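You operate a simulated robot arm through the tools that you are given. There is no shell and no other tool.

You are at the controls of a simulated robot arm. One attempt, no reset.

JOB
Zero the height display on the silver setting block.
Fine: touch it with the plunger first; swing the plate out and put the block back. Set down upright: silver setting block.

The check looks at the end state, three seconds after you hand in, the way a careful person would. Anything else that was tipped, shoved, dropped, spilled or broken makes it a failure.

ROBOT AND FRAMES
A 7-joint arm with a two-finger parallel gripper, fixed in place. Base frame: the origin is at the foot of the arm, x ahead of it, y to its left, z up; the work surface is at about z = 0.86. Lengths are in m, angles in degrees, forces in N, time in s.
With the tool pointing down near the work surface it reaches from about 0.3 to 0.7 m from the base axis. Its first joint turns from -66.0 to 66.0 degrees. Payload 1.57 kg.
Tool frame: the origin (TCP) lies between the finger pads and is the grasp point; the fingertips stand 0.03 m ahead of it; z points along the fingers, y is the line along which they close. The gripper opens to 0.11 m. The fingers are 0.024 m wide and 0.012 m thick; the gripper's body (0.048 by 0.112 m) begins 0.078 m behind the TCP.
Orientation is that of the tool frame in the base frame, as [roll, pitch, yaw] about the fixed x, y, z axes, in that order (R = Rz(yaw) Ry(pitch) Rx(roll)). With the fingers straight down and closing along the base's y, the tool's x points along the base's -x, its y along +y and its z along -z.

CONTROLS
- The arm moves only by the tool jog_arm. Its argument "moves" is a list of rows, each an object of numbers (a shift or turn left out is 0, a gripper value left out holds the last): "rx", "ry", "rz": the turn, a rotation vector about the tool's x, y, z in degrees; "x", "y", "z": the shift along the tool's x, y, z in m; "hand": the gripper command, from -1 (fully open) to 1 (shut), values between in proportion. In form: [{"rx": .., "ry": .., "rz": .., "x": .., "y": .., "z": .., "hand": ..}, ...]. A call has 1 to 20 rows; each row is the pose to reach, as a shift and turn from the pose commanded when the call began, along the tool's axes at that moment. Rows are played at 5 a second. More than 0.05 m and 8.6 degrees between two rows, or a gripper value outside its range, and nothing of the call is played. Where a pose cannot be reached the arm comes as near as it can. A force on the tool above 40 N (or 10 N above the force at the start of the call, whichever is more), or a blocked arm, ends the call early, and 0.2 s more pass. Each finger travels about 0.108 m/s and halts on what it meets, pressing with about 22 N; the grip force reading is that of the motor and also rises with nothing between the fingers. The clock runs only during rows and for 0.2 s after the last one: add rows that repeat a pose to give the fingers time. It gives the time, the measured TCP pose, the force on the tool (base axes), the opening and the grip force at its end, in the units of the frame above (readings bear some noise), with the torque about the TCP (base axes, N m) and any sound that the robot's microphone picked up.
- Cameras (640 x 400 px; columns grow to the right, rows downward): "scene" is fixed at [0.1718, -0.3923, 1.4073]; the picture's right is [0.74, -0.67, 0.00], its down [-0.36, -0.40, -0.85] and it looks along [0.57, 0.63, -0.53] (base axes); focal length 220 px, centre (320, 200). "wrist" rides on the gripper at [0.07, 0.016, -0.141] in the tool frame; the picture's right is [-0.23, 0.97, 0.00], its down [-0.85, -0.20, -0.48] and it looks along [-0.47, -0.11, 0.88] (tool axes); focal length 222 px, centre (320, 200). There is no depth. A picture from a camera that has moved, and an enlarged one, comes with that camera's place and axes in the base frame and with its lens.
- get_image(camera): a new picture of that camera. It takes no simulated time.
- zoom(camera, box): a new picture of the part [left, top, right, bottom] of that camera's present view, enlarged. It takes no simulated time.
- hand_in(): hands the job in; it is judged then, once.

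Nothing tells you positions but the pictures and the camera data. Unless the task says otherwise, let go and move clear before handing in.

The tools are called after "Call:" as a command line: name --argument value ..., lists and objects as JSON in quotes. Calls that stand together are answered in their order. jog_arm: Moves the arm, as the interface text tells. Its arguments: {"type":"object","properties":{"moves":{"type":"array"}},"required":["moves"]} The other tools are called the same way: get_image (camera) takes a picture; zoom (camera, box) takes an enlarged picture of a part of a camera's view; hand_in () hands the job in.

At the start:

```text
clock: 0.0
ee_pos: [0.3751, 0.0201, 1.276]
tool_rot: [180.0, 0.0, -180.0]
wrist_force: [0.0, -0.2, 0.0]
moment: [-0.02, -0.02, -0.01]
finger_gap: 0.11
finger_force: 0.0
```

scene: 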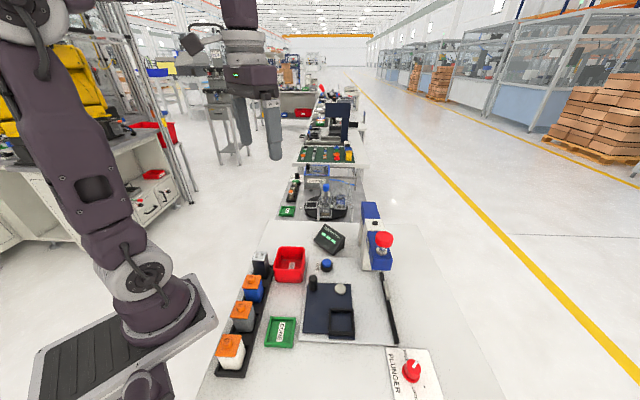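
wrist: 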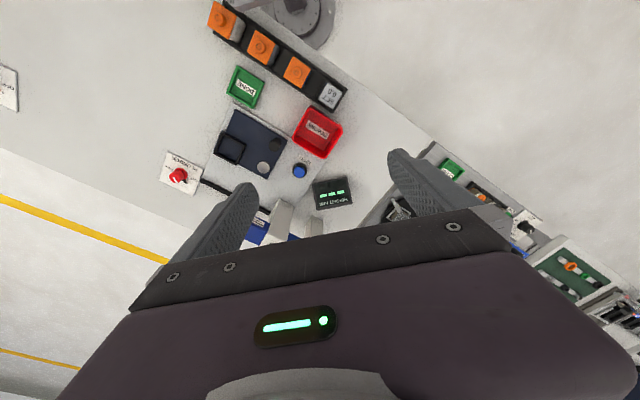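

I see a bench with a rack of blocks, trays, a swing plate with a pocket, a blue button, a display, a height gauge stand and a plunger control. I'll zoom in to identify each one before moving.

Call:
zoom --camera "scene" --box '[200, 180, 460, 400]'

Call:
zoom --camera "wrist" --box '[140, 0, 400, 250]'

Call:
zoom --camera "scene" --box '[290, 200, 410, 300]'

Call:
zoom --camera "scene" --box '[290, 250, 450, 400]'

```text
1.82 times, centred on (330, 290) of scene
camera zoom: at [0.1718, -0.3923, 1.4073], right [0.74, -0.67, 0.0], down [-0.36, -0.4, -0.85], along [0.57, 0.63, -0.53], focal length 400 px, centre (302, 36)
```

zoom: 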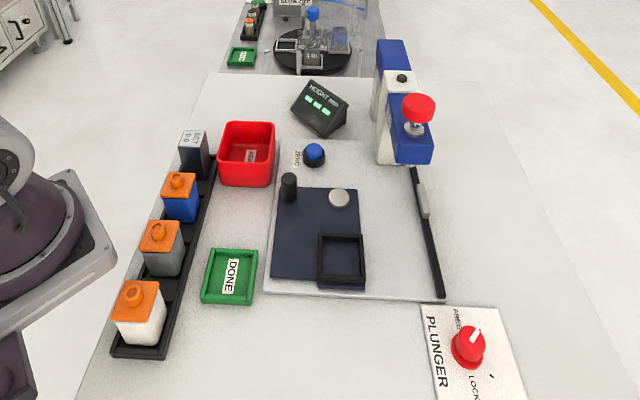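

```text
1.60 times, centred on (270, 125) of wrist
camera zoom: at [0.3066, 0.0358, 1.4176], right [0.23, 0.97, 0.0], down [0.85, -0.2, 0.48], along [0.47, -0.11, -0.88], focal length 355 px, centre (400, 320)
```

zoom: 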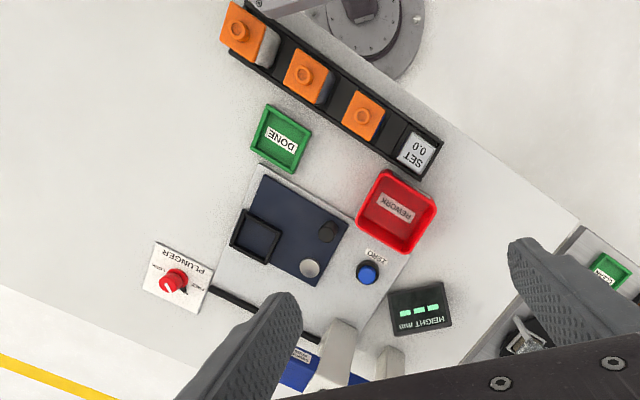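

```text
4.00 times, centred on (350, 250) of scene
camera zoom: at [0.1718, -0.3923, 1.4073], right [0.74, -0.67, 0.0], down [-0.36, -0.4, -0.85], along [0.57, 0.63, -0.53], focal length 880 px, centre (200, 0)
```

zoom: 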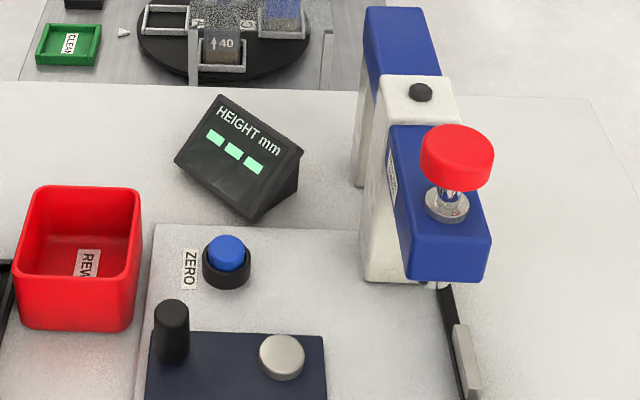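

```text
2.67 times, centred on (370, 325) of scene
camera zoom: at [0.1718, -0.3923, 1.4073], right [0.74, -0.67, 0.0], down [-0.36, -0.4, -0.85], along [0.57, 0.63, -0.53], focal length 587 px, centre (187, -133)
```

zoom: 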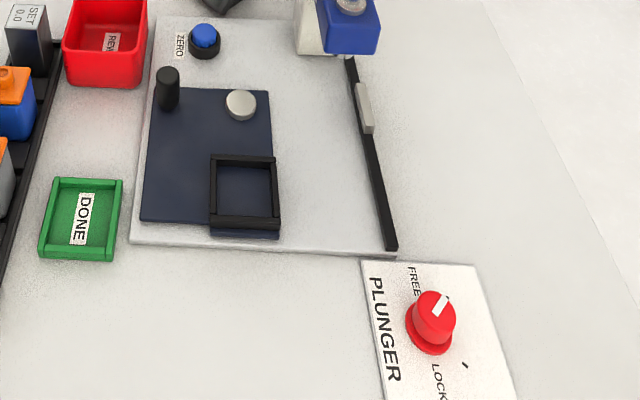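

The bench holds a rack with the silver "SET 0.0" block, a pivoted navy plate with a pocket, a gauge with a red plunger cap, a ZERO button and a plunger FREE/LOCK knob. I'll zoom in on the details before planning.

Call:
zoom --camera "scene" --box '[380, 340, 450, 400]'

Call:
zoom --camera "wrist" --box '[150, 140, 220, 205]'

Call:
zoom --camera "scene" --box '[350, 190, 420, 350]'

Call:
zoom --camera "scene" --box '[235, 240, 315, 310]'

Call:
zoom --camera "scene" --box '[290, 255, 370, 345]'

Call:
zoom --camera "wrist" --box '[200, 90, 340, 190]'

```text
6.67 times, centred on (415, 370) of scene
camera zoom: at [0.1718, -0.3923, 1.4073], right [0.74, -0.67, 0.0], down [-0.36, -0.4, -0.85], along [0.57, 0.63, -0.53], focal length 1467 px, centre (-313, -933)
```

zoom: 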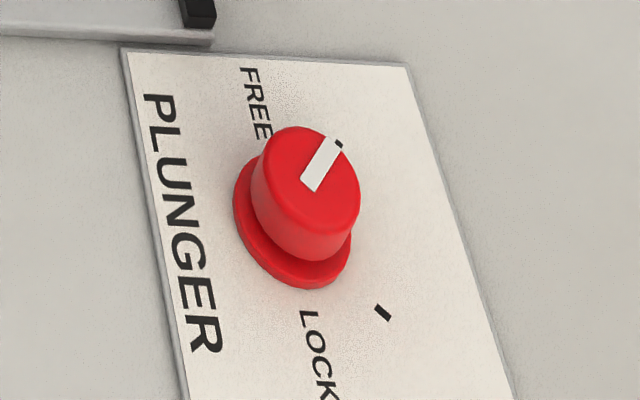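

```text
6.15 times, centred on (185, 172) of wrist
camera zoom: at [0.3066, 0.0358, 1.4176], right [0.23, 0.97, 0.0], down [0.85, -0.2, 0.48], along [0.47, -0.11, -0.88], focal length 1367 px, centre (1151, 369)
```

zoom: 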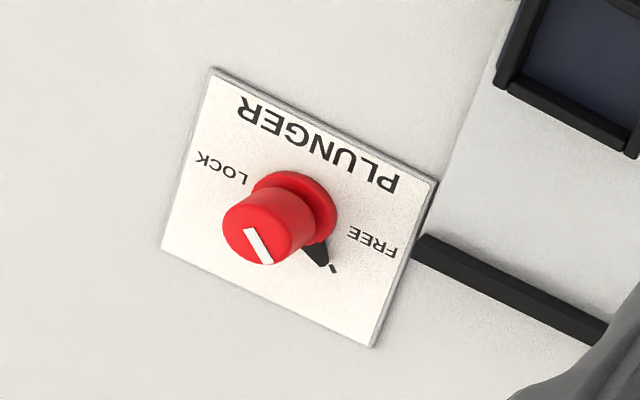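

```text
2.50 times, centred on (385, 270) of scene
camera zoom: at [0.1718, -0.3923, 1.4073], right [0.74, -0.67, 0.0], down [-0.36, -0.4, -0.85], along [0.57, 0.63, -0.53], focal length 550 px, centre (158, 25)
```

zoom: 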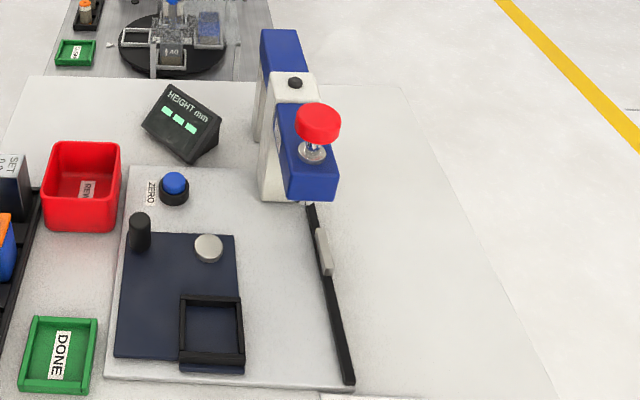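

```text
5.71 times, centred on (275, 275) of scene
camera zoom: at [0.1718, -0.3923, 1.4073], right [0.74, -0.67, 0.0], down [-0.36, -0.4, -0.85], along [0.57, 0.63, -0.53], focal length 1257 px, centre (577, -229)
```

zoom: 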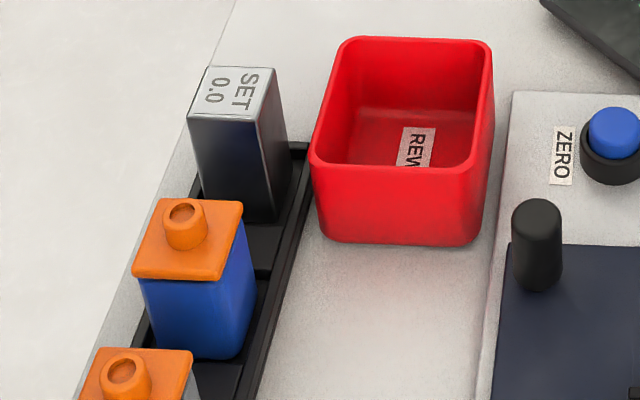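

```text
4.44 times, centred on (330, 300) of scene
camera zoom: at [0.1718, -0.3923, 1.4073], right [0.74, -0.67, 0.0], down [-0.36, -0.4, -0.85], along [0.57, 0.63, -0.53], focal length 978 px, centre (276, -244)
```

zoom: 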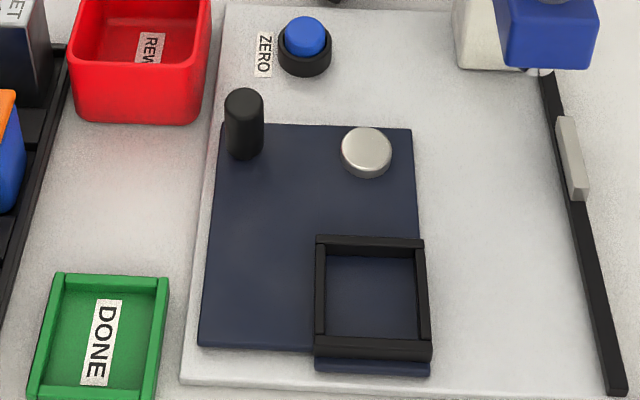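

```text
4.00 times, centred on (270, 140) of wrist
camera zoom: at [0.3066, 0.0358, 1.4176], right [0.23, 0.97, 0.0], down [0.85, -0.2, 0.48], along [0.47, -0.11, -0.88], focal length 888 px, centre (520, 440)
```

zoom: 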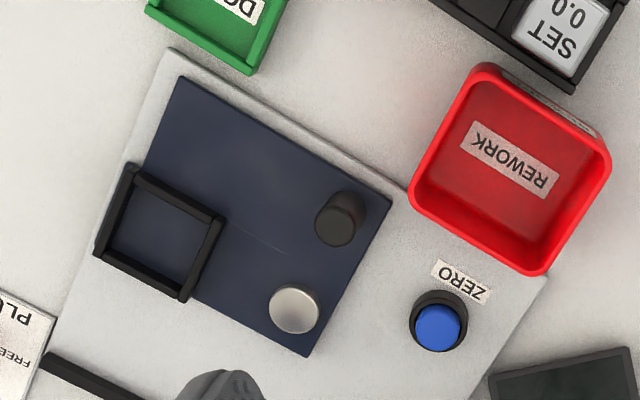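

The knob's pointer already points to FREE. The SET block is near (0.344, 0.053) with its top at about z 0.94, the pocket is near (0.405, -0.21), the pivot near (0.467, -0.147) and the gauge near (0.55, -0.2). Next I'll move the wrist camera for a better look at the gauge.

Call:
jog_arm --moves '[{"x": -0.0125, "y": -0.0367}, {"x": -0.025, "y": -0.0733}, {"x": -0.0375, "y": -0.11}, {"x": -0.05, "y": -0.1467}, {"x": -0.0625, "y": -0.1833}, {"x": -0.075, "y": -0.22}, {"x": -0.075, "y": -0.22}]'

Call:
get_image --camera "wrist"

Call:
get_image --camera "scene"

```text
clock: 1.6
ee_pos: [0.4497, -0.1996, 1.2764]
tool_rot: [179.9, -0.1, 180.0]
wrist_force: [0.7, -0.8, 0.1]
moment: [-0.03, 0.03, 0.01]
finger_gap: 0.1099
finger_force: 0.0
```

```text
taken
camera wrist: at [0.3816, -0.184, 1.4162], right [0.23, 0.97, 0.0], down [0.86, -0.2, 0.48], along [0.47, -0.11, -0.88], focal length 222 px, centre (320, 200)
```

wrist: 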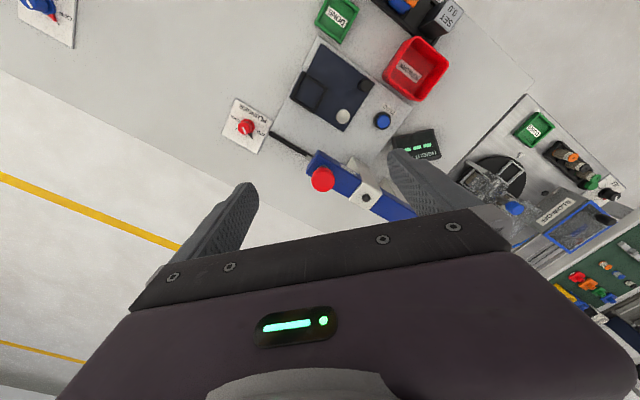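

```text
taken
```

scene: 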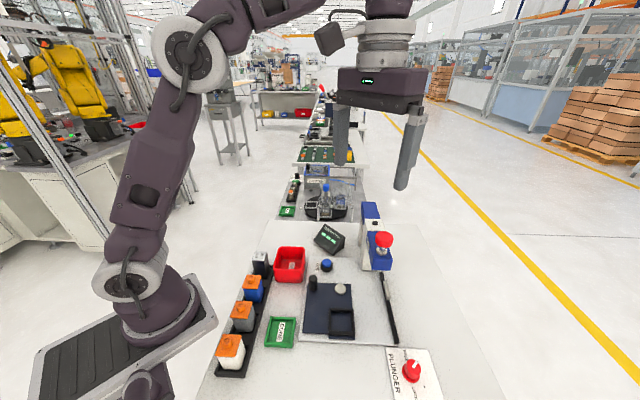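

Call:
zoom --camera "wrist" --box '[240, 110, 440, 235]'

Call:
zoom --camera "wrist" --box '[260, 20, 460, 145]'

```text
3.20 times, centred on (340, 172) of wrist
camera zoom: at [0.3816, -0.184, 1.4162], right [0.23, 0.97, 0.0], down [0.86, -0.2, 0.48], along [0.47, -0.11, -0.88], focal length 711 px, centre (256, 288)
```

zoom: 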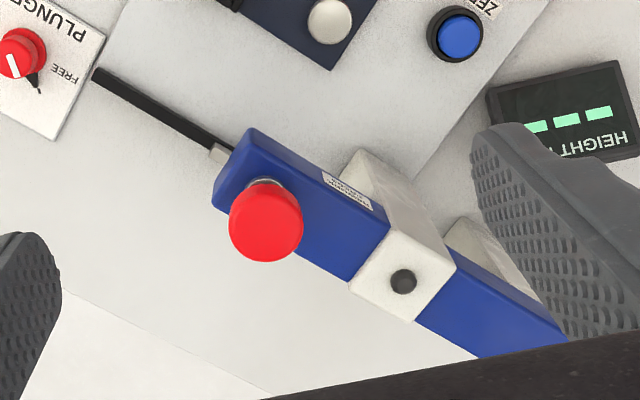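

```text
3.20 times, centred on (360, 82) of wrist
camera zoom: at [0.3816, -0.184, 1.4162], right [0.23, 0.97, 0.0], down [0.86, -0.2, 0.48], along [0.47, -0.11, -0.88], focal length 711 px, centre (192, 576)
```

zoom: 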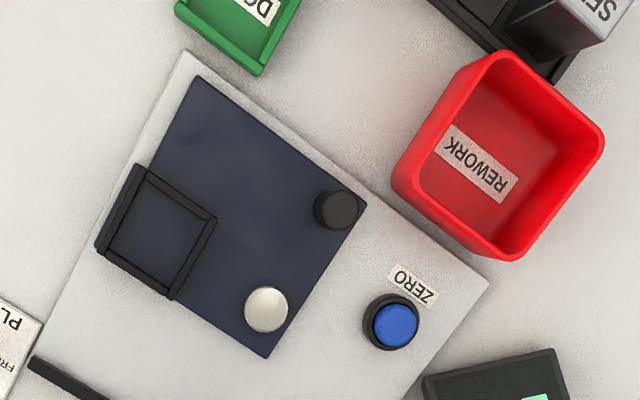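

The display shows dashes. The plunger cap is near (0.530, -0.212, 1.065), about 0.09 m from the pivot at 90° from the pocket, so a quarter turn brings the pocket under it. Next I'll turn the tool 45° and go above the block for a closer look.

Call:
jog_arm --moves '[{"x": 0.0133, "y": 0.0316, "z": 0.0095, "rz": -5.6}, {"x": 0.0265, "y": 0.0633, "z": 0.019, "rz": -11.2}, {"x": 0.0398, "y": 0.0949, "z": 0.0285, "rz": -16.9}, {"x": 0.053, "y": 0.1265, "z": 0.038, "rz": -22.5}, {"x": 0.0663, "y": 0.1581, "z": 0.0475, "rz": -28.1}, {"x": 0.0795, "y": 0.1898, "z": 0.057, "rz": -33.8}, {"x": 0.0928, "y": 0.2214, "z": 0.0665, "rz": -39.4}, {"x": 0.106, "y": 0.253, "z": 0.076, "rz": -45}, {"x": 0.106, "y": 0.253, "z": 0.076, "rz": -45}]'

Call:
get_image --camera "wrist"

Call:
get_image --camera "scene"

```text
clock: 3.6
ee_pos: [0.3443, 0.0548, 1.1996]
tool_rot: [-180.0, 0.0, -135.0]
wrist_force: [0.4, 0.1, 0.3]
moment: [0.01, -0.03, -0.01]
finger_gap: 0.1101
finger_force: 0.1
```

```text
taken
camera wrist: at [0.284, 0.016, 1.3397], right [-0.53, 0.85, 0.0], down [0.75, 0.46, 0.48], along [0.41, 0.25, -0.88], focal length 222 px, centre (320, 200)
```

wrist: 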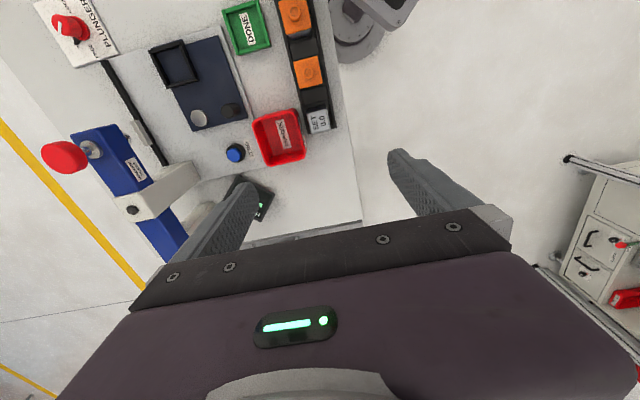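

```text
taken
```

scene: 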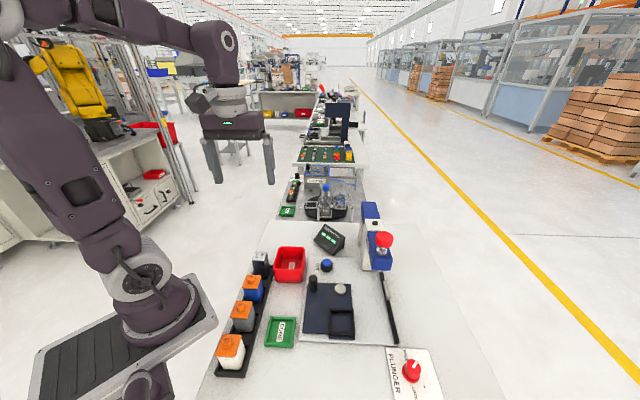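

Call:
zoom --camera "wrist" --box '[220, 60, 380, 180]'

Call:
zoom --camera "wrist" --box '[40, 20, 240, 170]'

Call:
zoom --camera "wrist" --box '[140, 20, 260, 170]'

```text
3.33 times, centred on (300, 120) of wrist
camera zoom: at [0.284, 0.016, 1.3397], right [-0.53, 0.85, 0.0], down [0.75, 0.46, 0.48], along [0.41, 0.25, -0.88], focal length 740 px, centre (387, 467)
```

zoom: 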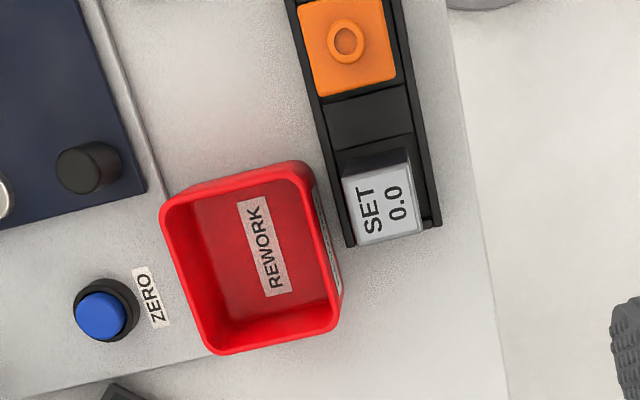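

```text
2.67 times, centred on (140, 95) of wrist
camera zoom: at [0.284, 0.016, 1.3397], right [-0.53, 0.85, 0.0], down [0.75, 0.46, 0.48], along [0.41, 0.25, -0.88], focal length 592 px, centre (800, 480)
```

zoom: 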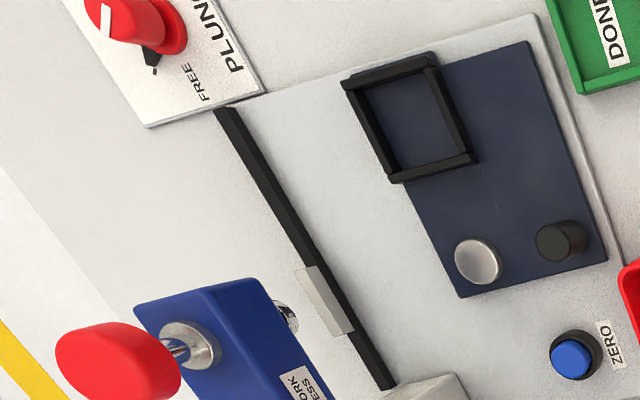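

```text
2.67 times, centred on (200, 95) of wrist
camera zoom: at [0.284, 0.016, 1.3397], right [-0.53, 0.85, 0.0], down [0.75, 0.46, 0.48], along [0.41, 0.25, -0.88], focal length 592 px, centre (640, 480)
```

zoom: 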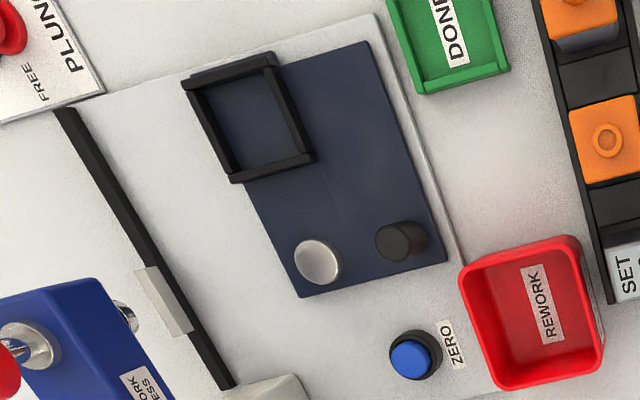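

Call:
zoom --camera "wrist" --box '[110, 130, 170, 200]'

Call:
zoom --camera "wrist" --box '[30, 110, 170, 210]'

Call:
zoom --camera "scene" --box '[355, 195, 405, 275]'

```text
5.71 times, centred on (140, 165) of wrist
camera zoom: at [0.284, 0.016, 1.3397], right [-0.53, 0.85, 0.0], down [0.75, 0.46, 0.48], along [0.41, 0.25, -0.88], focal length 1269 px, centre (1349, 400)
```

zoom: 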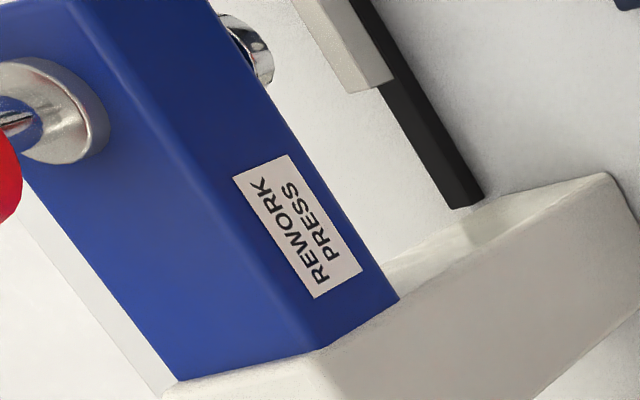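

```text
4.00 times, centred on (100, 160) of wrist
camera zoom: at [0.284, 0.016, 1.3397], right [-0.53, 0.85, 0.0], down [0.75, 0.46, 0.48], along [0.41, 0.25, -0.88], focal length 888 px, centre (1200, 360)
```

zoom: 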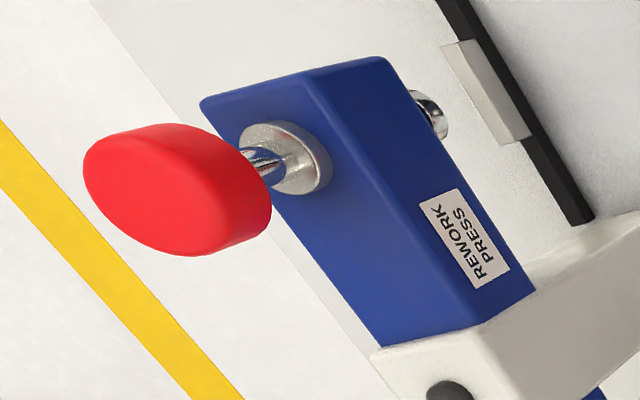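

```text
5.00 times, centred on (380, 235) of scene
camera zoom: at [0.1718, -0.3923, 1.4073], right [0.74, -0.67, 0.0], down [-0.36, -0.4, -0.85], along [0.57, 0.63, -0.53], focal length 1100 px, centre (20, 25)
```

zoom: 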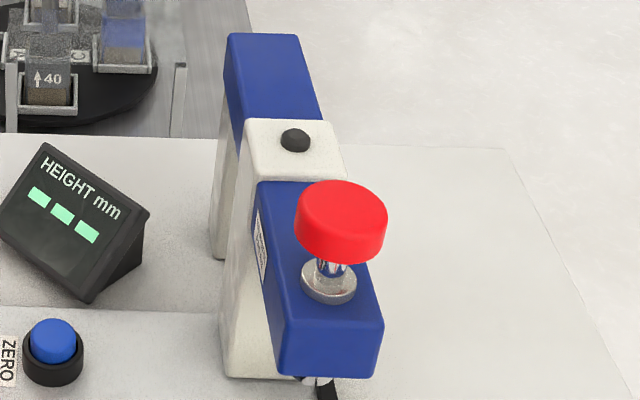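

The display head is labelled REWORK PRESS. The rack leaves more room for the fingers along its length than towards the red tray, which is about 23 mm away. So I'll turn the gripper to close along the rack, narrow it, and check the view.

Call:
jog_arm --moves '[{"rz": 8, "hand": -0.2}, {"rz": 16}, {"rz": 24}, {"rz": 32}, {"rz": 40}, {"rz": 48}, {"rz": 56}, {"rz": 64}, {"rz": 72}, {"rz": 80}, {"rz": 88}, {"rz": 90, "z": 0.02}, {"rz": 90, "z": 0.05}, {"rz": 90, "z": 0.08}, {"rz": 90, "z": 0.1}, {"rz": 90, "z": 0.1}]'

Call:
get_image --camera "wrist"

Call:
get_image --camera "scene"

```text
clock: 7.0
ee_pos: [0.3447, 0.0523, 1.1019]
tool_rot: [180.0, 0.1, 135.1]
wrist_force: [0.0, -0.1, 0.1]
moment: [0.0, 0.01, 0.0]
finger_gap: 0.0659
finger_force: 0.2
```

```text
taken
camera wrist: at [0.3071, 0.1126, 1.2421], right [0.85, 0.53, 0.0], down [0.46, -0.75, 0.48], along [0.25, -0.41, -0.88], focal length 222 px, centre (320, 200)
```

wrist: 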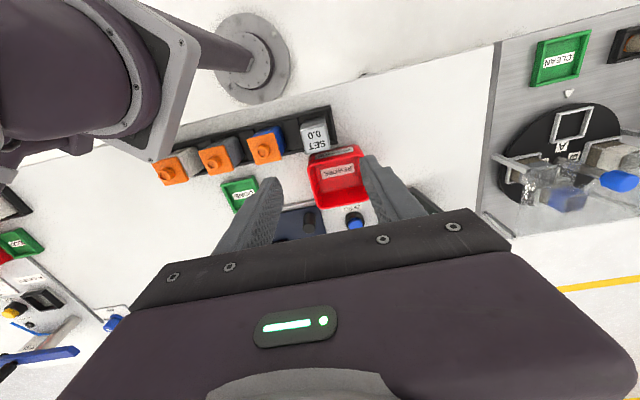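

```text
taken
```

scene: 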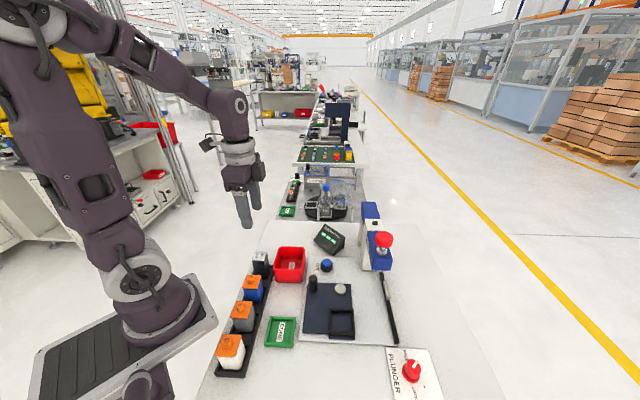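

Call:
zoom --camera "wrist" --box '[230, 95, 390, 195]'

```text
4.00 times, centred on (310, 145) of wrist
camera zoom: at [0.3071, 0.1126, 1.2421], right [0.85, 0.53, 0.0], down [0.46, -0.75, 0.48], along [0.25, -0.41, -0.88], focal length 888 px, centre (360, 420)
```

zoom: 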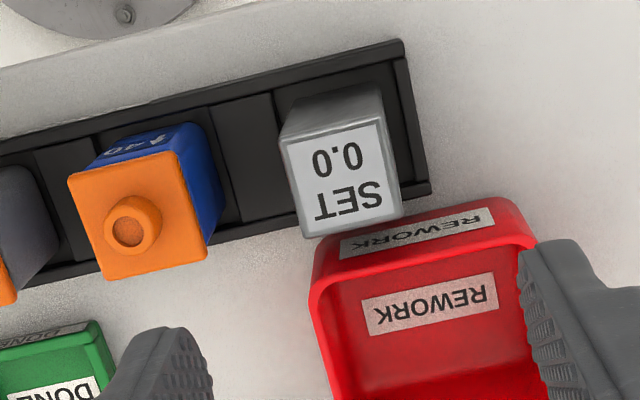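

The view confirms the block at about (0.340, 0.048) with its top at z 0.943, and the gripper lines up with its faces. I'll centre over it, open to 55 mm and descend.

Call:
jog_arm --moves '[{"y": -0.006, "x": 0.0006, "hand": 0.0}, {"y": -0.006, "x": 0.0006, "z": 0.03}, {"y": -0.006, "x": 0.0006, "z": 0.06}, {"y": -0.006, "x": 0.0006, "z": 0.09}, {"y": -0.006, "x": 0.0006, "z": 0.105}, {"y": -0.006, "x": 0.0006, "z": 0.115}, {"y": -0.006, "x": 0.0006, "z": 0.115}]'

Call:
get_image --camera "wrist"

Call:
zoom --camera "scene" --box '[200, 200, 330, 300]'

```text
clock: 8.6
ee_pos: [0.3402, 0.0506, 0.9871]
tool_rot: [-179.9, 0.0, 135.0]
wrist_force: [-0.3, 0.3, 0.0]
moment: [-0.02, -0.01, 0.02]
finger_gap: 0.0552
finger_force: 0.1
```

```text
taken
camera wrist: at [0.3028, 0.1095, 1.1274], right [0.85, 0.53, 0.0], down [0.46, -0.75, 0.48], along [0.25, -0.41, -0.88], focal length 222 px, centre (320, 200)
```

wrist: 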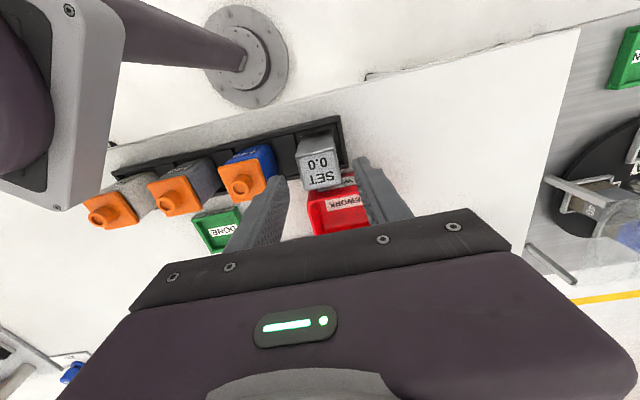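

```text
4.00 times, centred on (265, 250) of scene
camera zoom: at [0.1718, -0.3923, 1.4073], right [0.74, -0.67, 0.0], down [-0.36, -0.4, -0.85], along [0.57, 0.63, -0.53], focal length 880 px, centre (540, 0)
```

zoom: 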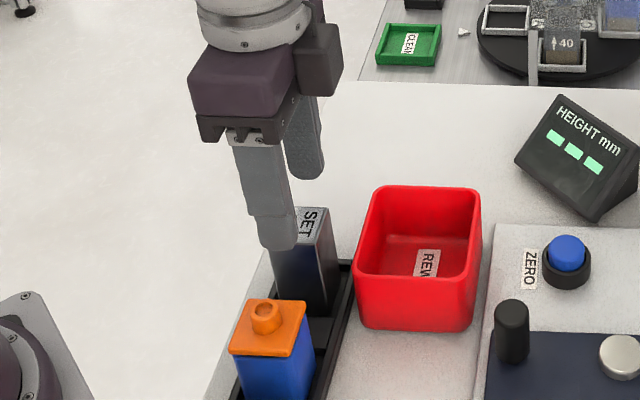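

Call:
zoom --camera "wrist" --box '[240, 110, 400, 230]'

```text
3.33 times, centred on (320, 170) of wrist
camera zoom: at [0.3028, 0.1095, 1.1274], right [0.85, 0.53, 0.0], down [0.46, -0.75, 0.48], along [0.25, -0.41, -0.88], focal length 740 px, centre (320, 300)
```

zoom: 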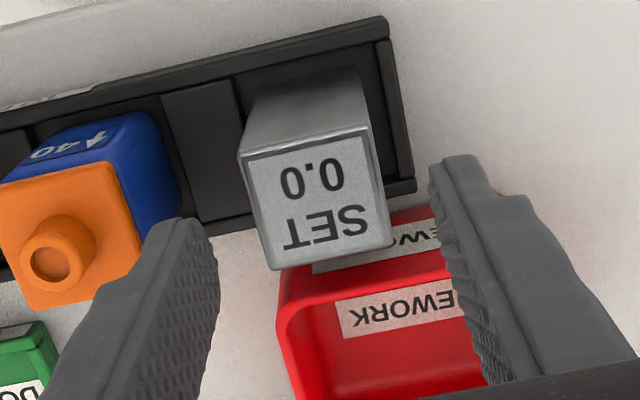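

The block is centred between the fingers to within about a millimetre. I'll descend the last 5 cm and close.

Call:
jog_arm --moves '[{"z": 0.02}, {"z": 0.04}, {"z": 0.05}, {"z": 0.05}, {"z": 0.05, "hand": 1}, {"z": 0.05, "hand": 1}, {"z": 0.05, "hand": 1}, {"z": 0.05, "hand": 1}]'

Call:
zoom --camera "scene" --box '[200, 200, 330, 300]'

```text
clock: 10.4
ee_pos: [0.3393, 0.0491, 0.9367]
tool_rot: [179.9, 0.0, 135.0]
wrist_force: [-0.1, 0.3, 1.1]
moment: [-0.01, 0.01, 0.02]
finger_gap: 0.0359
finger_force: 21.7
```

```text
4.00 times, centred on (265, 250) of scene
camera zoom: at [0.1718, -0.3923, 1.4073], right [0.74, -0.67, 0.0], down [-0.36, -0.4, -0.85], along [0.57, 0.63, -0.53], focal length 880 px, centre (540, 0)
```

zoom: 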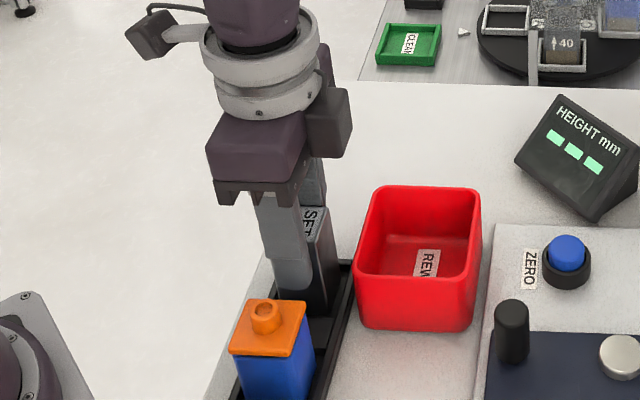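

The block is gripped at 36 mm. I'll lift straight up and check.

Call:
jog_arm --moves '[{"z": -0.01}, {"z": -0.03}, {"z": -0.06}, {"z": -0.1}, {"z": -0.14}, {"z": -0.16}, {"z": -0.16}]'

Call:
get_image --camera "wrist"

Call:
zoom --camera "scene" --box '[200, 160, 330, 300]'

```text
clock: 12.0
ee_pos: [0.3406, 0.049, 1.0971]
tool_rot: [-180.0, 0.0, 135.1]
wrist_force: [0.7, 0.3, -2.5]
moment: [-0.03, 0.0, 0.01]
finger_gap: 0.0357
finger_force: 21.6
```

```text
taken
camera wrist: at [0.3033, 0.1088, 1.2371], right [0.85, 0.53, 0.0], down [0.46, -0.75, 0.48], along [0.25, -0.41, -0.88], focal length 222 px, centre (320, 200)
```

wrist: 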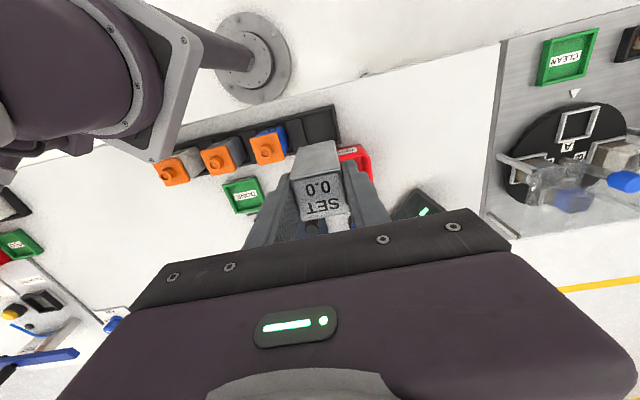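

```text
2.86 times, centred on (265, 230) of scene
camera zoom: at [0.1718, -0.3923, 1.4073], right [0.74, -0.67, 0.0], down [-0.36, -0.4, -0.85], along [0.57, 0.63, -0.53], focal length 628 px, centre (477, 114)
```

zoom: 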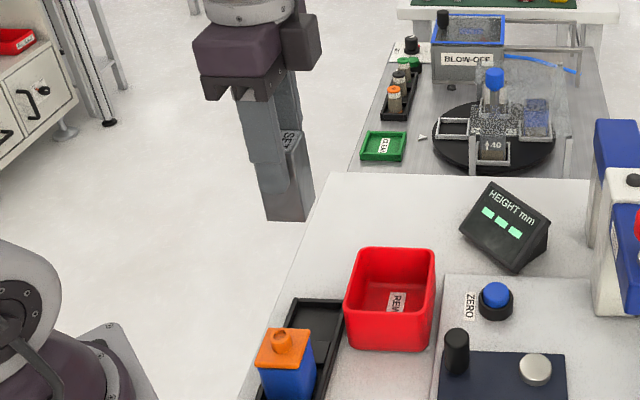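

The block is lifted (about 0.25 kg) and hangs straight. Next I'll carry it over the pocket at about (0.401, -0.210), staying high and well clear of the gauge.

Call:
jog_arm --moves '[{"x": -0.0283, "y": -0.0176}, {"x": -0.0566, "y": -0.0351}, {"x": -0.0849, "y": -0.0527}, {"x": -0.1132, "y": -0.0702}, {"x": -0.1415, "y": -0.0878}, {"x": -0.1698, "y": -0.1053}, {"x": -0.1981, "y": -0.1229}, {"x": -0.2263, "y": -0.1404}, {"x": -0.2263, "y": -0.1404}, {"x": -0.2263, "y": -0.1404}]'

Call:
get_image --camera "wrist"

Call:
get_image --camera "scene"

```text
clock: 14.2
ee_pos: [0.3997, -0.2099, 1.0954]
tool_rot: [179.9, 0.0, 135.0]
wrist_force: [0.6, -0.5, -2.6]
moment: [0.01, 0.01, 0.0]
finger_gap: 0.0358
finger_force: 21.9
```

```text
taken
camera wrist: at [0.364, -0.1508, 1.2351], right [0.85, 0.53, 0.0], down [0.46, -0.75, 0.48], along [0.25, -0.41, -0.88], focal length 222 px, centre (320, 200)
```

wrist: 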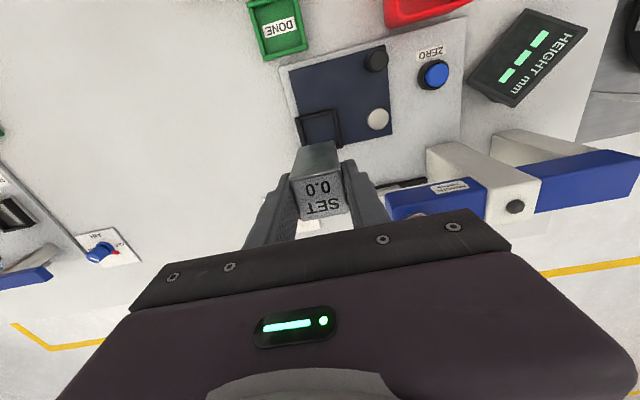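

```text
taken
```

scene: 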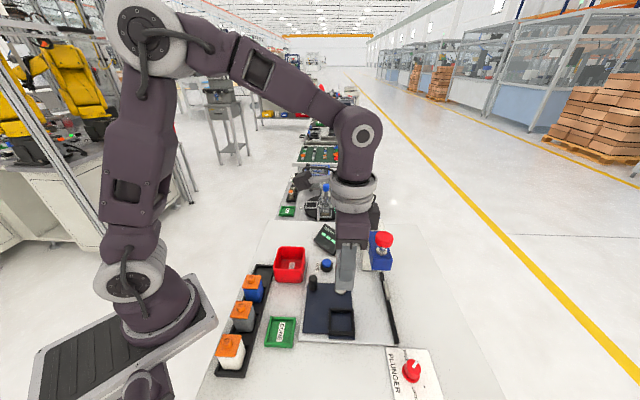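

Call:
zoom --camera "wrist" --box '[250, 30, 450, 190]'

Call:
zoom --camera "scene" --box '[280, 220, 400, 350]'

```text
2.50 times, centred on (350, 110) of wrist
camera zoom: at [0.364, -0.1508, 1.2351], right [0.85, 0.53, 0.0], down [0.46, -0.75, 0.48], along [0.25, -0.41, -0.88], focal length 555 px, centre (245, 425)
```

zoom: 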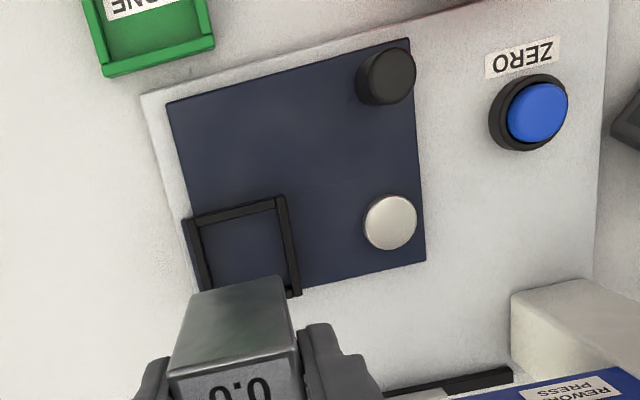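

```text
3.08 times, centred on (340, 285) of scene
camera zoom: at [0.1718, -0.3924, 1.4073], right [0.74, -0.67, 0.0], down [-0.36, -0.4, -0.85], along [0.57, 0.63, -0.53], focal length 677 px, centre (258, -62)
```

zoom: 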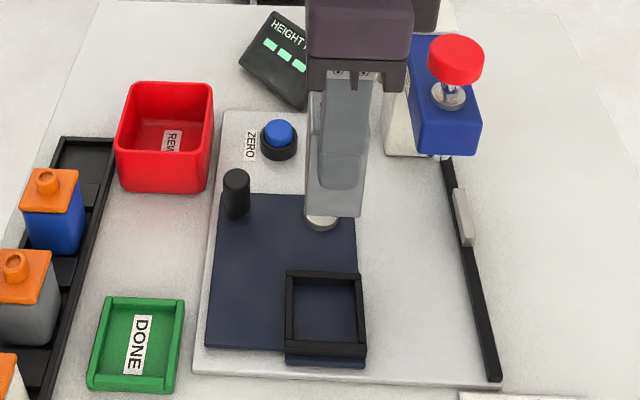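

The pocket centre works out at about (0.4016, -0.211). I'll make a small correction, lower to just above its rim and check the alignment.

Call:
jog_arm --moves '[{"x": -0.002, "y": 0.0006, "z": 0.02}, {"x": -0.002, "y": 0.0006, "z": 0.05}, {"x": -0.002, "y": 0.0006, "z": 0.08}, {"x": -0.002, "y": 0.0006, "z": 0.105}, {"x": -0.002, "y": 0.0006, "z": 0.12}, {"x": -0.002, "y": 0.0006, "z": 0.12}]'

Call:
zoom --camera "wrist" --box '[230, 100, 410, 240]'

Call:
zoom --camera "scene" --box '[300, 260, 380, 360]'

```text
clock: 15.6
ee_pos: [0.402, -0.2104, 0.976]
tool_rot: [180.0, -0.1, 135.1]
wrist_force: [-0.1, -0.6, -2.8]
moment: [0.01, -0.01, -0.01]
finger_gap: 0.0359
finger_force: 22.0
```

```text
2.86 times, centred on (320, 170) of wrist
camera zoom: at [0.3653, -0.1497, 1.117], right [0.85, 0.53, 0.0], down [0.46, -0.75, 0.48], along [0.25, -0.41, -0.88], focal length 635 px, centre (320, 286)
```

zoom: 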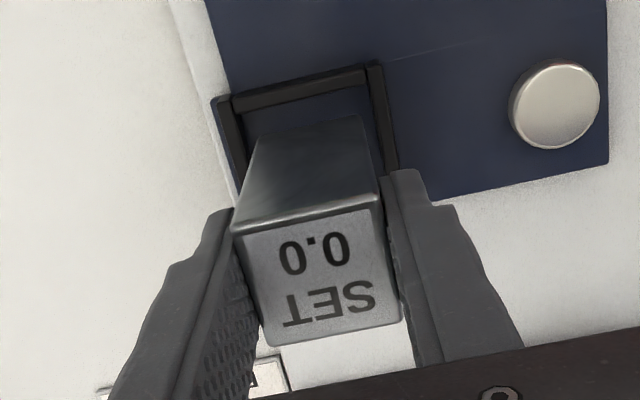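

```text
4.00 times, centred on (340, 310) of scene
camera zoom: at [0.1718, -0.3923, 1.4073], right [0.74, -0.67, 0.0], down [-0.36, -0.4, -0.85], along [0.57, 0.63, -0.53], focal length 880 px, centre (240, -240)
```

zoom: 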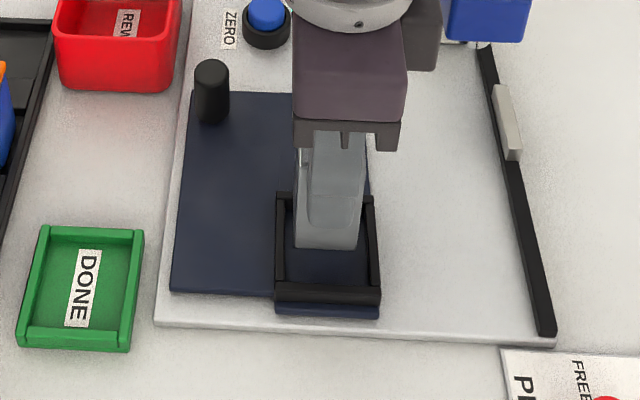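

The block sits within about 2 mm of the pocket centre. I'll lower it in small steps and watch the force.

Call:
jog_arm --moves '[{"x": -0.001, "z": 0.008}, {"x": -0.001, "z": 0.016}, {"x": -0.001, "z": 0.022}, {"x": -0.001, "z": 0.025}, {"x": -0.001, "z": 0.025}]'

Call:
zoom --camera "scene" --box '[300, 260, 380, 360]'

Call:
zoom --camera "wrist" --box '[230, 100, 410, 240]'

```text
clock: 16.8
ee_pos: [0.4038, -0.211, 0.9515]
tool_rot: [179.9, 0.1, 135.0]
wrist_force: [0.4, 0.3, -3.3]
moment: [-0.01, 0.03, -0.03]
finger_gap: 0.0358
finger_force: 22.4
```

```text
4.00 times, centred on (340, 310) of scene
camera zoom: at [0.1718, -0.3923, 1.4073], right [0.74, -0.67, 0.0], down [-0.36, -0.4, -0.85], along [0.57, 0.63, -0.53], focal length 880 px, centre (240, -240)
```

zoom: 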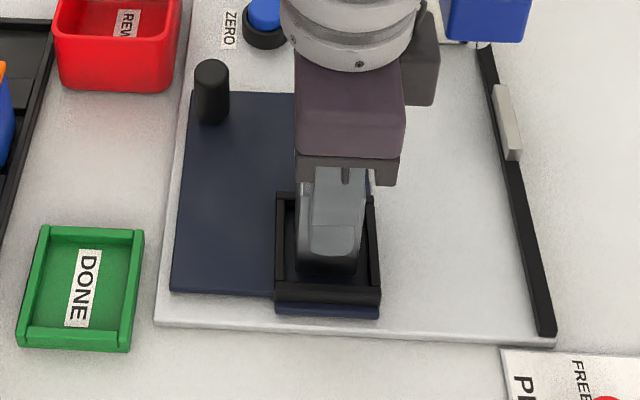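

```text
2.86 times, centred on (320, 170) of wrist
camera zoom: at [0.3664, -0.1512, 1.0917], right [0.85, 0.53, 0.0], down [0.46, -0.75, 0.48], along [0.25, -0.41, -0.88], focal length 635 px, centre (320, 286)
```

zoom: 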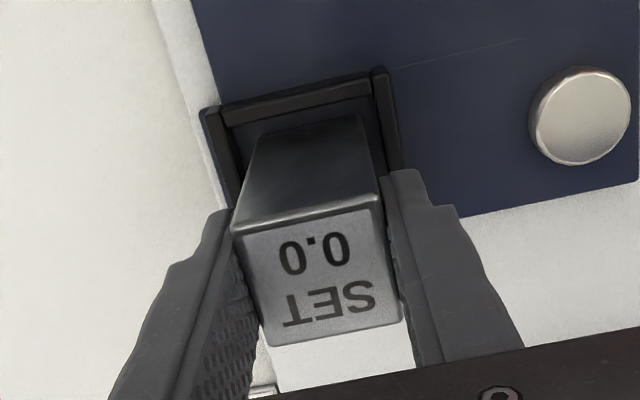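

Call:
jog_arm --moves '[{"z": 0.003}, {"z": 0.005}, {"z": 0.005}]'

```text
clock: 17.6
ee_pos: [0.4042, -0.211, 0.9474]
tool_rot: [180.0, 0.1, 135.0]
wrist_force: [1.2, 0.7, 16.5]
moment: [0.06, 0.11, 0.04]
finger_gap: 0.0359
finger_force: 21.2
```

Contact came at TCP z 0.947, so the block's bottom is at about 0.882. I'll check that it's on the pocket floor and not on the rim.

Call:
zoom --camera "scene" --box '[315, 285, 365, 345]'

Call:
zoom --camera "wrist" --box '[270, 110, 370, 180]'

```text
6.67 times, centred on (340, 315) of scene
camera zoom: at [0.1716, -0.3922, 1.4074], right [0.74, -0.67, 0.0], down [-0.36, -0.4, -0.85], along [0.57, 0.63, -0.53], focal length 1467 px, centre (187, -567)
```

zoom: 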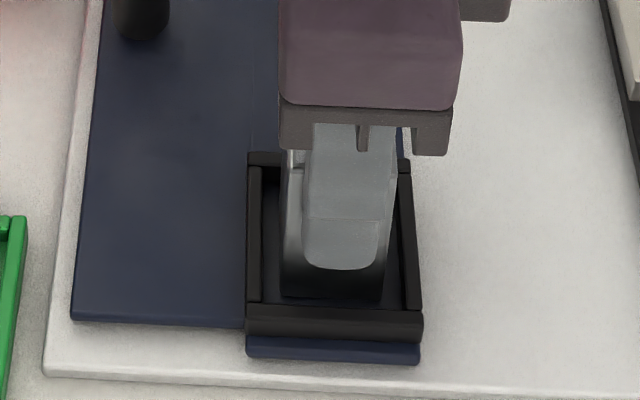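

```text
5.71 times, centred on (320, 145) of wrist
camera zoom: at [0.366, -0.1516, 1.0868], right [0.85, 0.53, 0.0], down [0.46, -0.75, 0.48], along [0.25, -0.41, -0.88], focal length 1269 px, centre (320, 514)
```

zoom: 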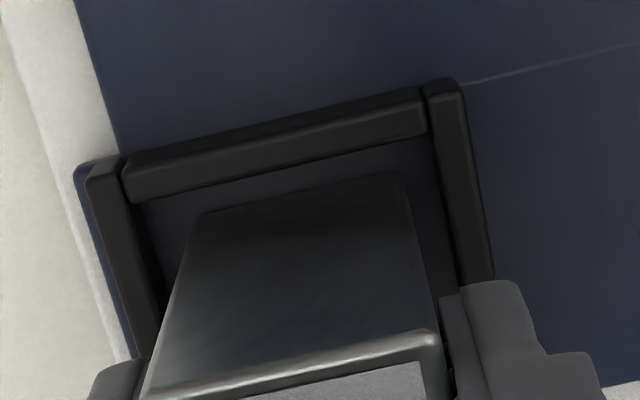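

The block is on the pocket floor with margin on every side. I'll ease off the force, open and lift clear.

Call:
jog_arm --moves '[{"z": -0.001}, {"z": -0.002}, {"z": -0.002, "hand": 0.4}, {"z": -0.002, "hand": 0.1}, {"z": -0.002, "hand": -0.05}, {"z": -0.002, "hand": -0.05}, {"z": -0.01}, {"z": -0.03}, {"z": -0.06}, {"z": -0.1}, {"z": -0.14}, {"z": -0.14}]'

Call:
get_image --camera "wrist"

Call:
zoom --camera "scene" --box '[280, 200, 420, 360]'

```text
clock: 20.2
ee_pos: [0.4015, -0.2105, 1.0862]
tool_rot: [180.0, -0.1, 135.0]
wrist_force: [0.3, -0.4, -0.1]
moment: [0.0, -0.07, 0.0]
finger_gap: 0.0579
finger_force: 0.1
```

```text
taken
camera wrist: at [0.364, -0.1522, 1.2253], right [0.85, 0.53, 0.0], down [0.46, -0.75, 0.48], along [0.25, -0.41, -0.88], focal length 222 px, centre (320, 200)
```

wrist: 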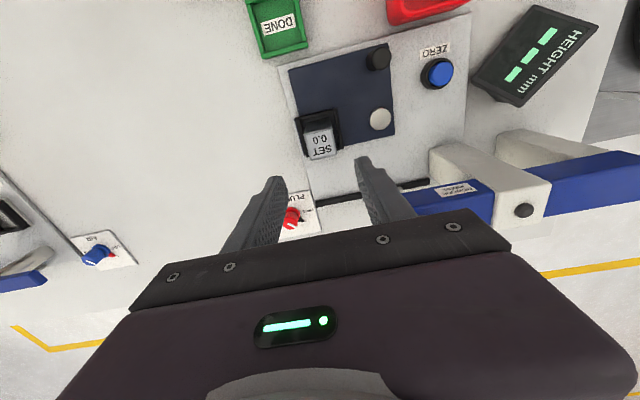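

```text
2.50 times, centred on (350, 280) of scene
camera zoom: at [0.1718, -0.3923, 1.4073], right [0.74, -0.67, 0.0], down [-0.36, -0.4, -0.85], along [0.57, 0.63, -0.53], focal length 550 px, centre (245, 0)
```

zoom: 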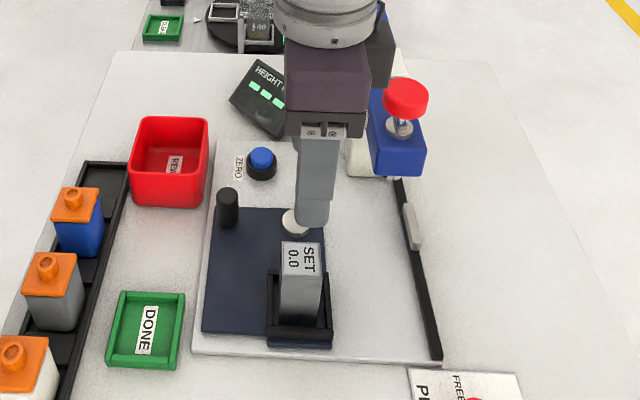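

The block stands upright in the pocket. Now I'll locate the handle precisely for the swing.

Call:
zoom --camera "wrist" --box '[280, 30, 460, 170]'

Call:
zoom --camera "scene" --box '[290, 255, 370, 345]'

```text
2.86 times, centred on (370, 100) of wrist
camera zoom: at [0.364, -0.1522, 1.2253], right [0.85, 0.53, 0.0], down [0.46, -0.75, 0.48], along [0.25, -0.41, -0.88], focal length 635 px, centre (177, 486)
```

zoom: 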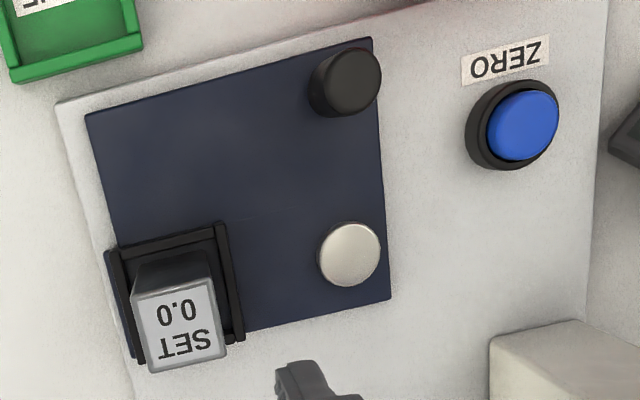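

```text
4.44 times, centred on (330, 300) of scene
camera zoom: at [0.1718, -0.3923, 1.4073], right [0.74, -0.67, 0.0], down [-0.36, -0.4, -0.85], along [0.57, 0.63, -0.53], focal length 978 px, centre (276, -244)
```

zoom: 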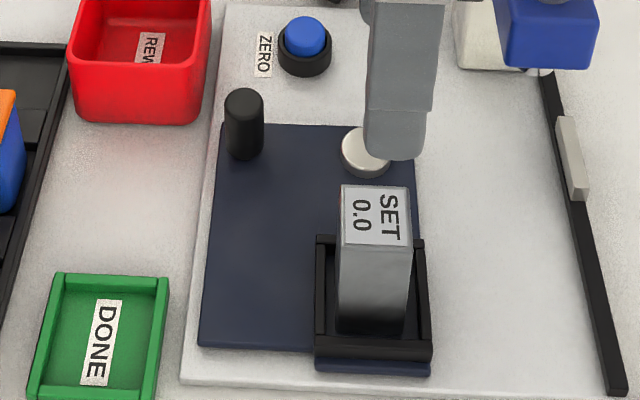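

The handle is at about (0.4147, -0.096) with its top near 0.922, and the pivot is at about (0.466, -0.149). I'll go above the handle with the fingers set along the swing direction.

Call:
jog_arm --moves '[{"x": 0.018, "y": 0.0226}, {"x": 0.0359, "y": 0.0452}, {"x": 0.0538, "y": 0.0677}, {"x": 0.0717, "y": 0.0903}, {"x": 0.0717, "y": 0.0903, "z": 0.04, "hand": 0.1}, {"x": 0.0717, "y": 0.0903, "z": 0.075}, {"x": 0.0717, "y": 0.0903, "z": 0.11}, {"x": 0.0717, "y": 0.0903, "z": 0.12}, {"x": 0.0717, "y": 0.0903, "z": 0.12}]'

Call:
zoom --camera "wrist" --box '[230, 110, 410, 250]'

Call:
zoom --camera "scene" --box '[270, 230, 390, 350]'

```text
clock: 22.2
ee_pos: [0.4151, -0.0953, 0.9666]
tool_rot: [179.9, -0.1, 135.0]
wrist_force: [-0.3, -0.7, 0.3]
moment: [-0.01, 0.02, -0.01]
finger_gap: 0.0492
finger_force: 0.0
```

```text
2.86 times, centred on (320, 180) of wrist
camera zoom: at [0.3785, -0.0352, 1.1069], right [0.85, 0.53, 0.0], down [0.46, -0.75, 0.48], along [0.25, -0.41, -0.88], focal length 635 px, centre (320, 257)
```

zoom: 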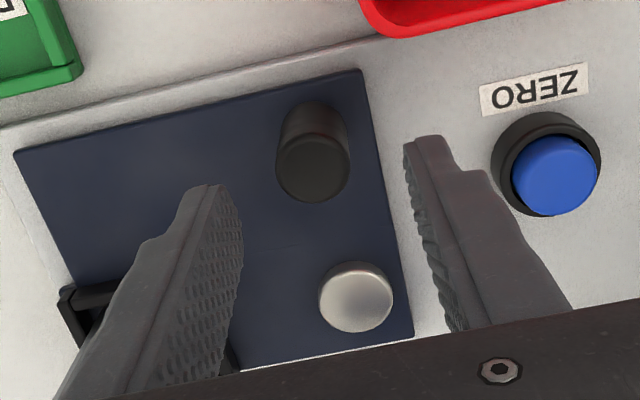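

```text
3.33 times, centred on (330, 290) of scene
camera zoom: at [0.1718, -0.3923, 1.4073], right [0.74, -0.67, 0.0], down [-0.36, -0.4, -0.85], along [0.57, 0.63, -0.53], focal length 733 px, centre (287, -100)
```

zoom: 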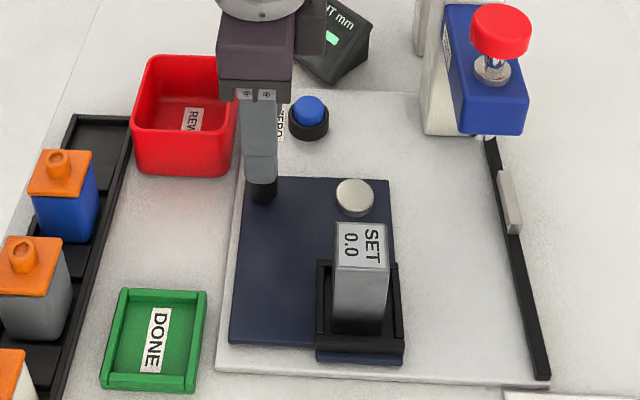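

Call:
jog_arm --moves '[{"y": -0.0015, "z": 0.015}, {"y": -0.0015, "z": 0.03}, {"y": -0.0015, "z": 0.042}, {"y": -0.0015, "z": 0.042}, {"y": -0.0015, "z": 0.042, "hand": 0.5}, {"y": -0.0015, "z": 0.042, "hand": 0.65}, {"y": -0.0015, "z": 0.042, "hand": 1}, {"y": -0.0015, "z": 0.042, "hand": 1}]'

Call:
zoom --camera "wrist" --box '[230, 110, 410, 250]'

```text
clock: 24.0
ee_pos: [0.4148, -0.0992, 0.9243]
tool_rot: [180.0, 0.0, 135.0]
wrist_force: [-0.9, 0.0, -9.2]
moment: [0.15, -0.64, -0.07]
finger_gap: 0.0235
finger_force: 36.0
```

```text
2.86 times, centred on (320, 180) of wrist
camera zoom: at [0.3778, -0.0385, 1.0646], right [0.85, 0.53, 0.0], down [0.46, -0.75, 0.48], along [0.25, -0.41, -0.88], focal length 635 px, centre (320, 257)
```

zoom: 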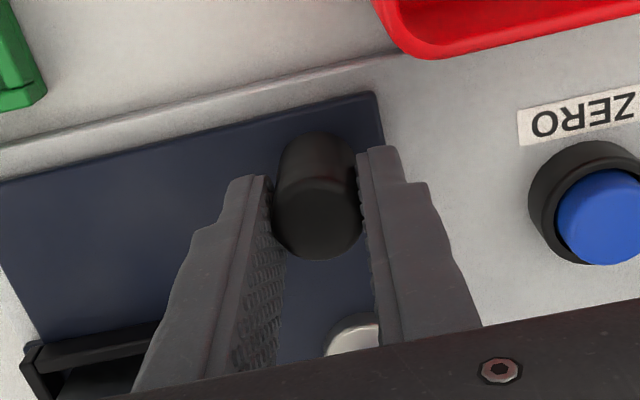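

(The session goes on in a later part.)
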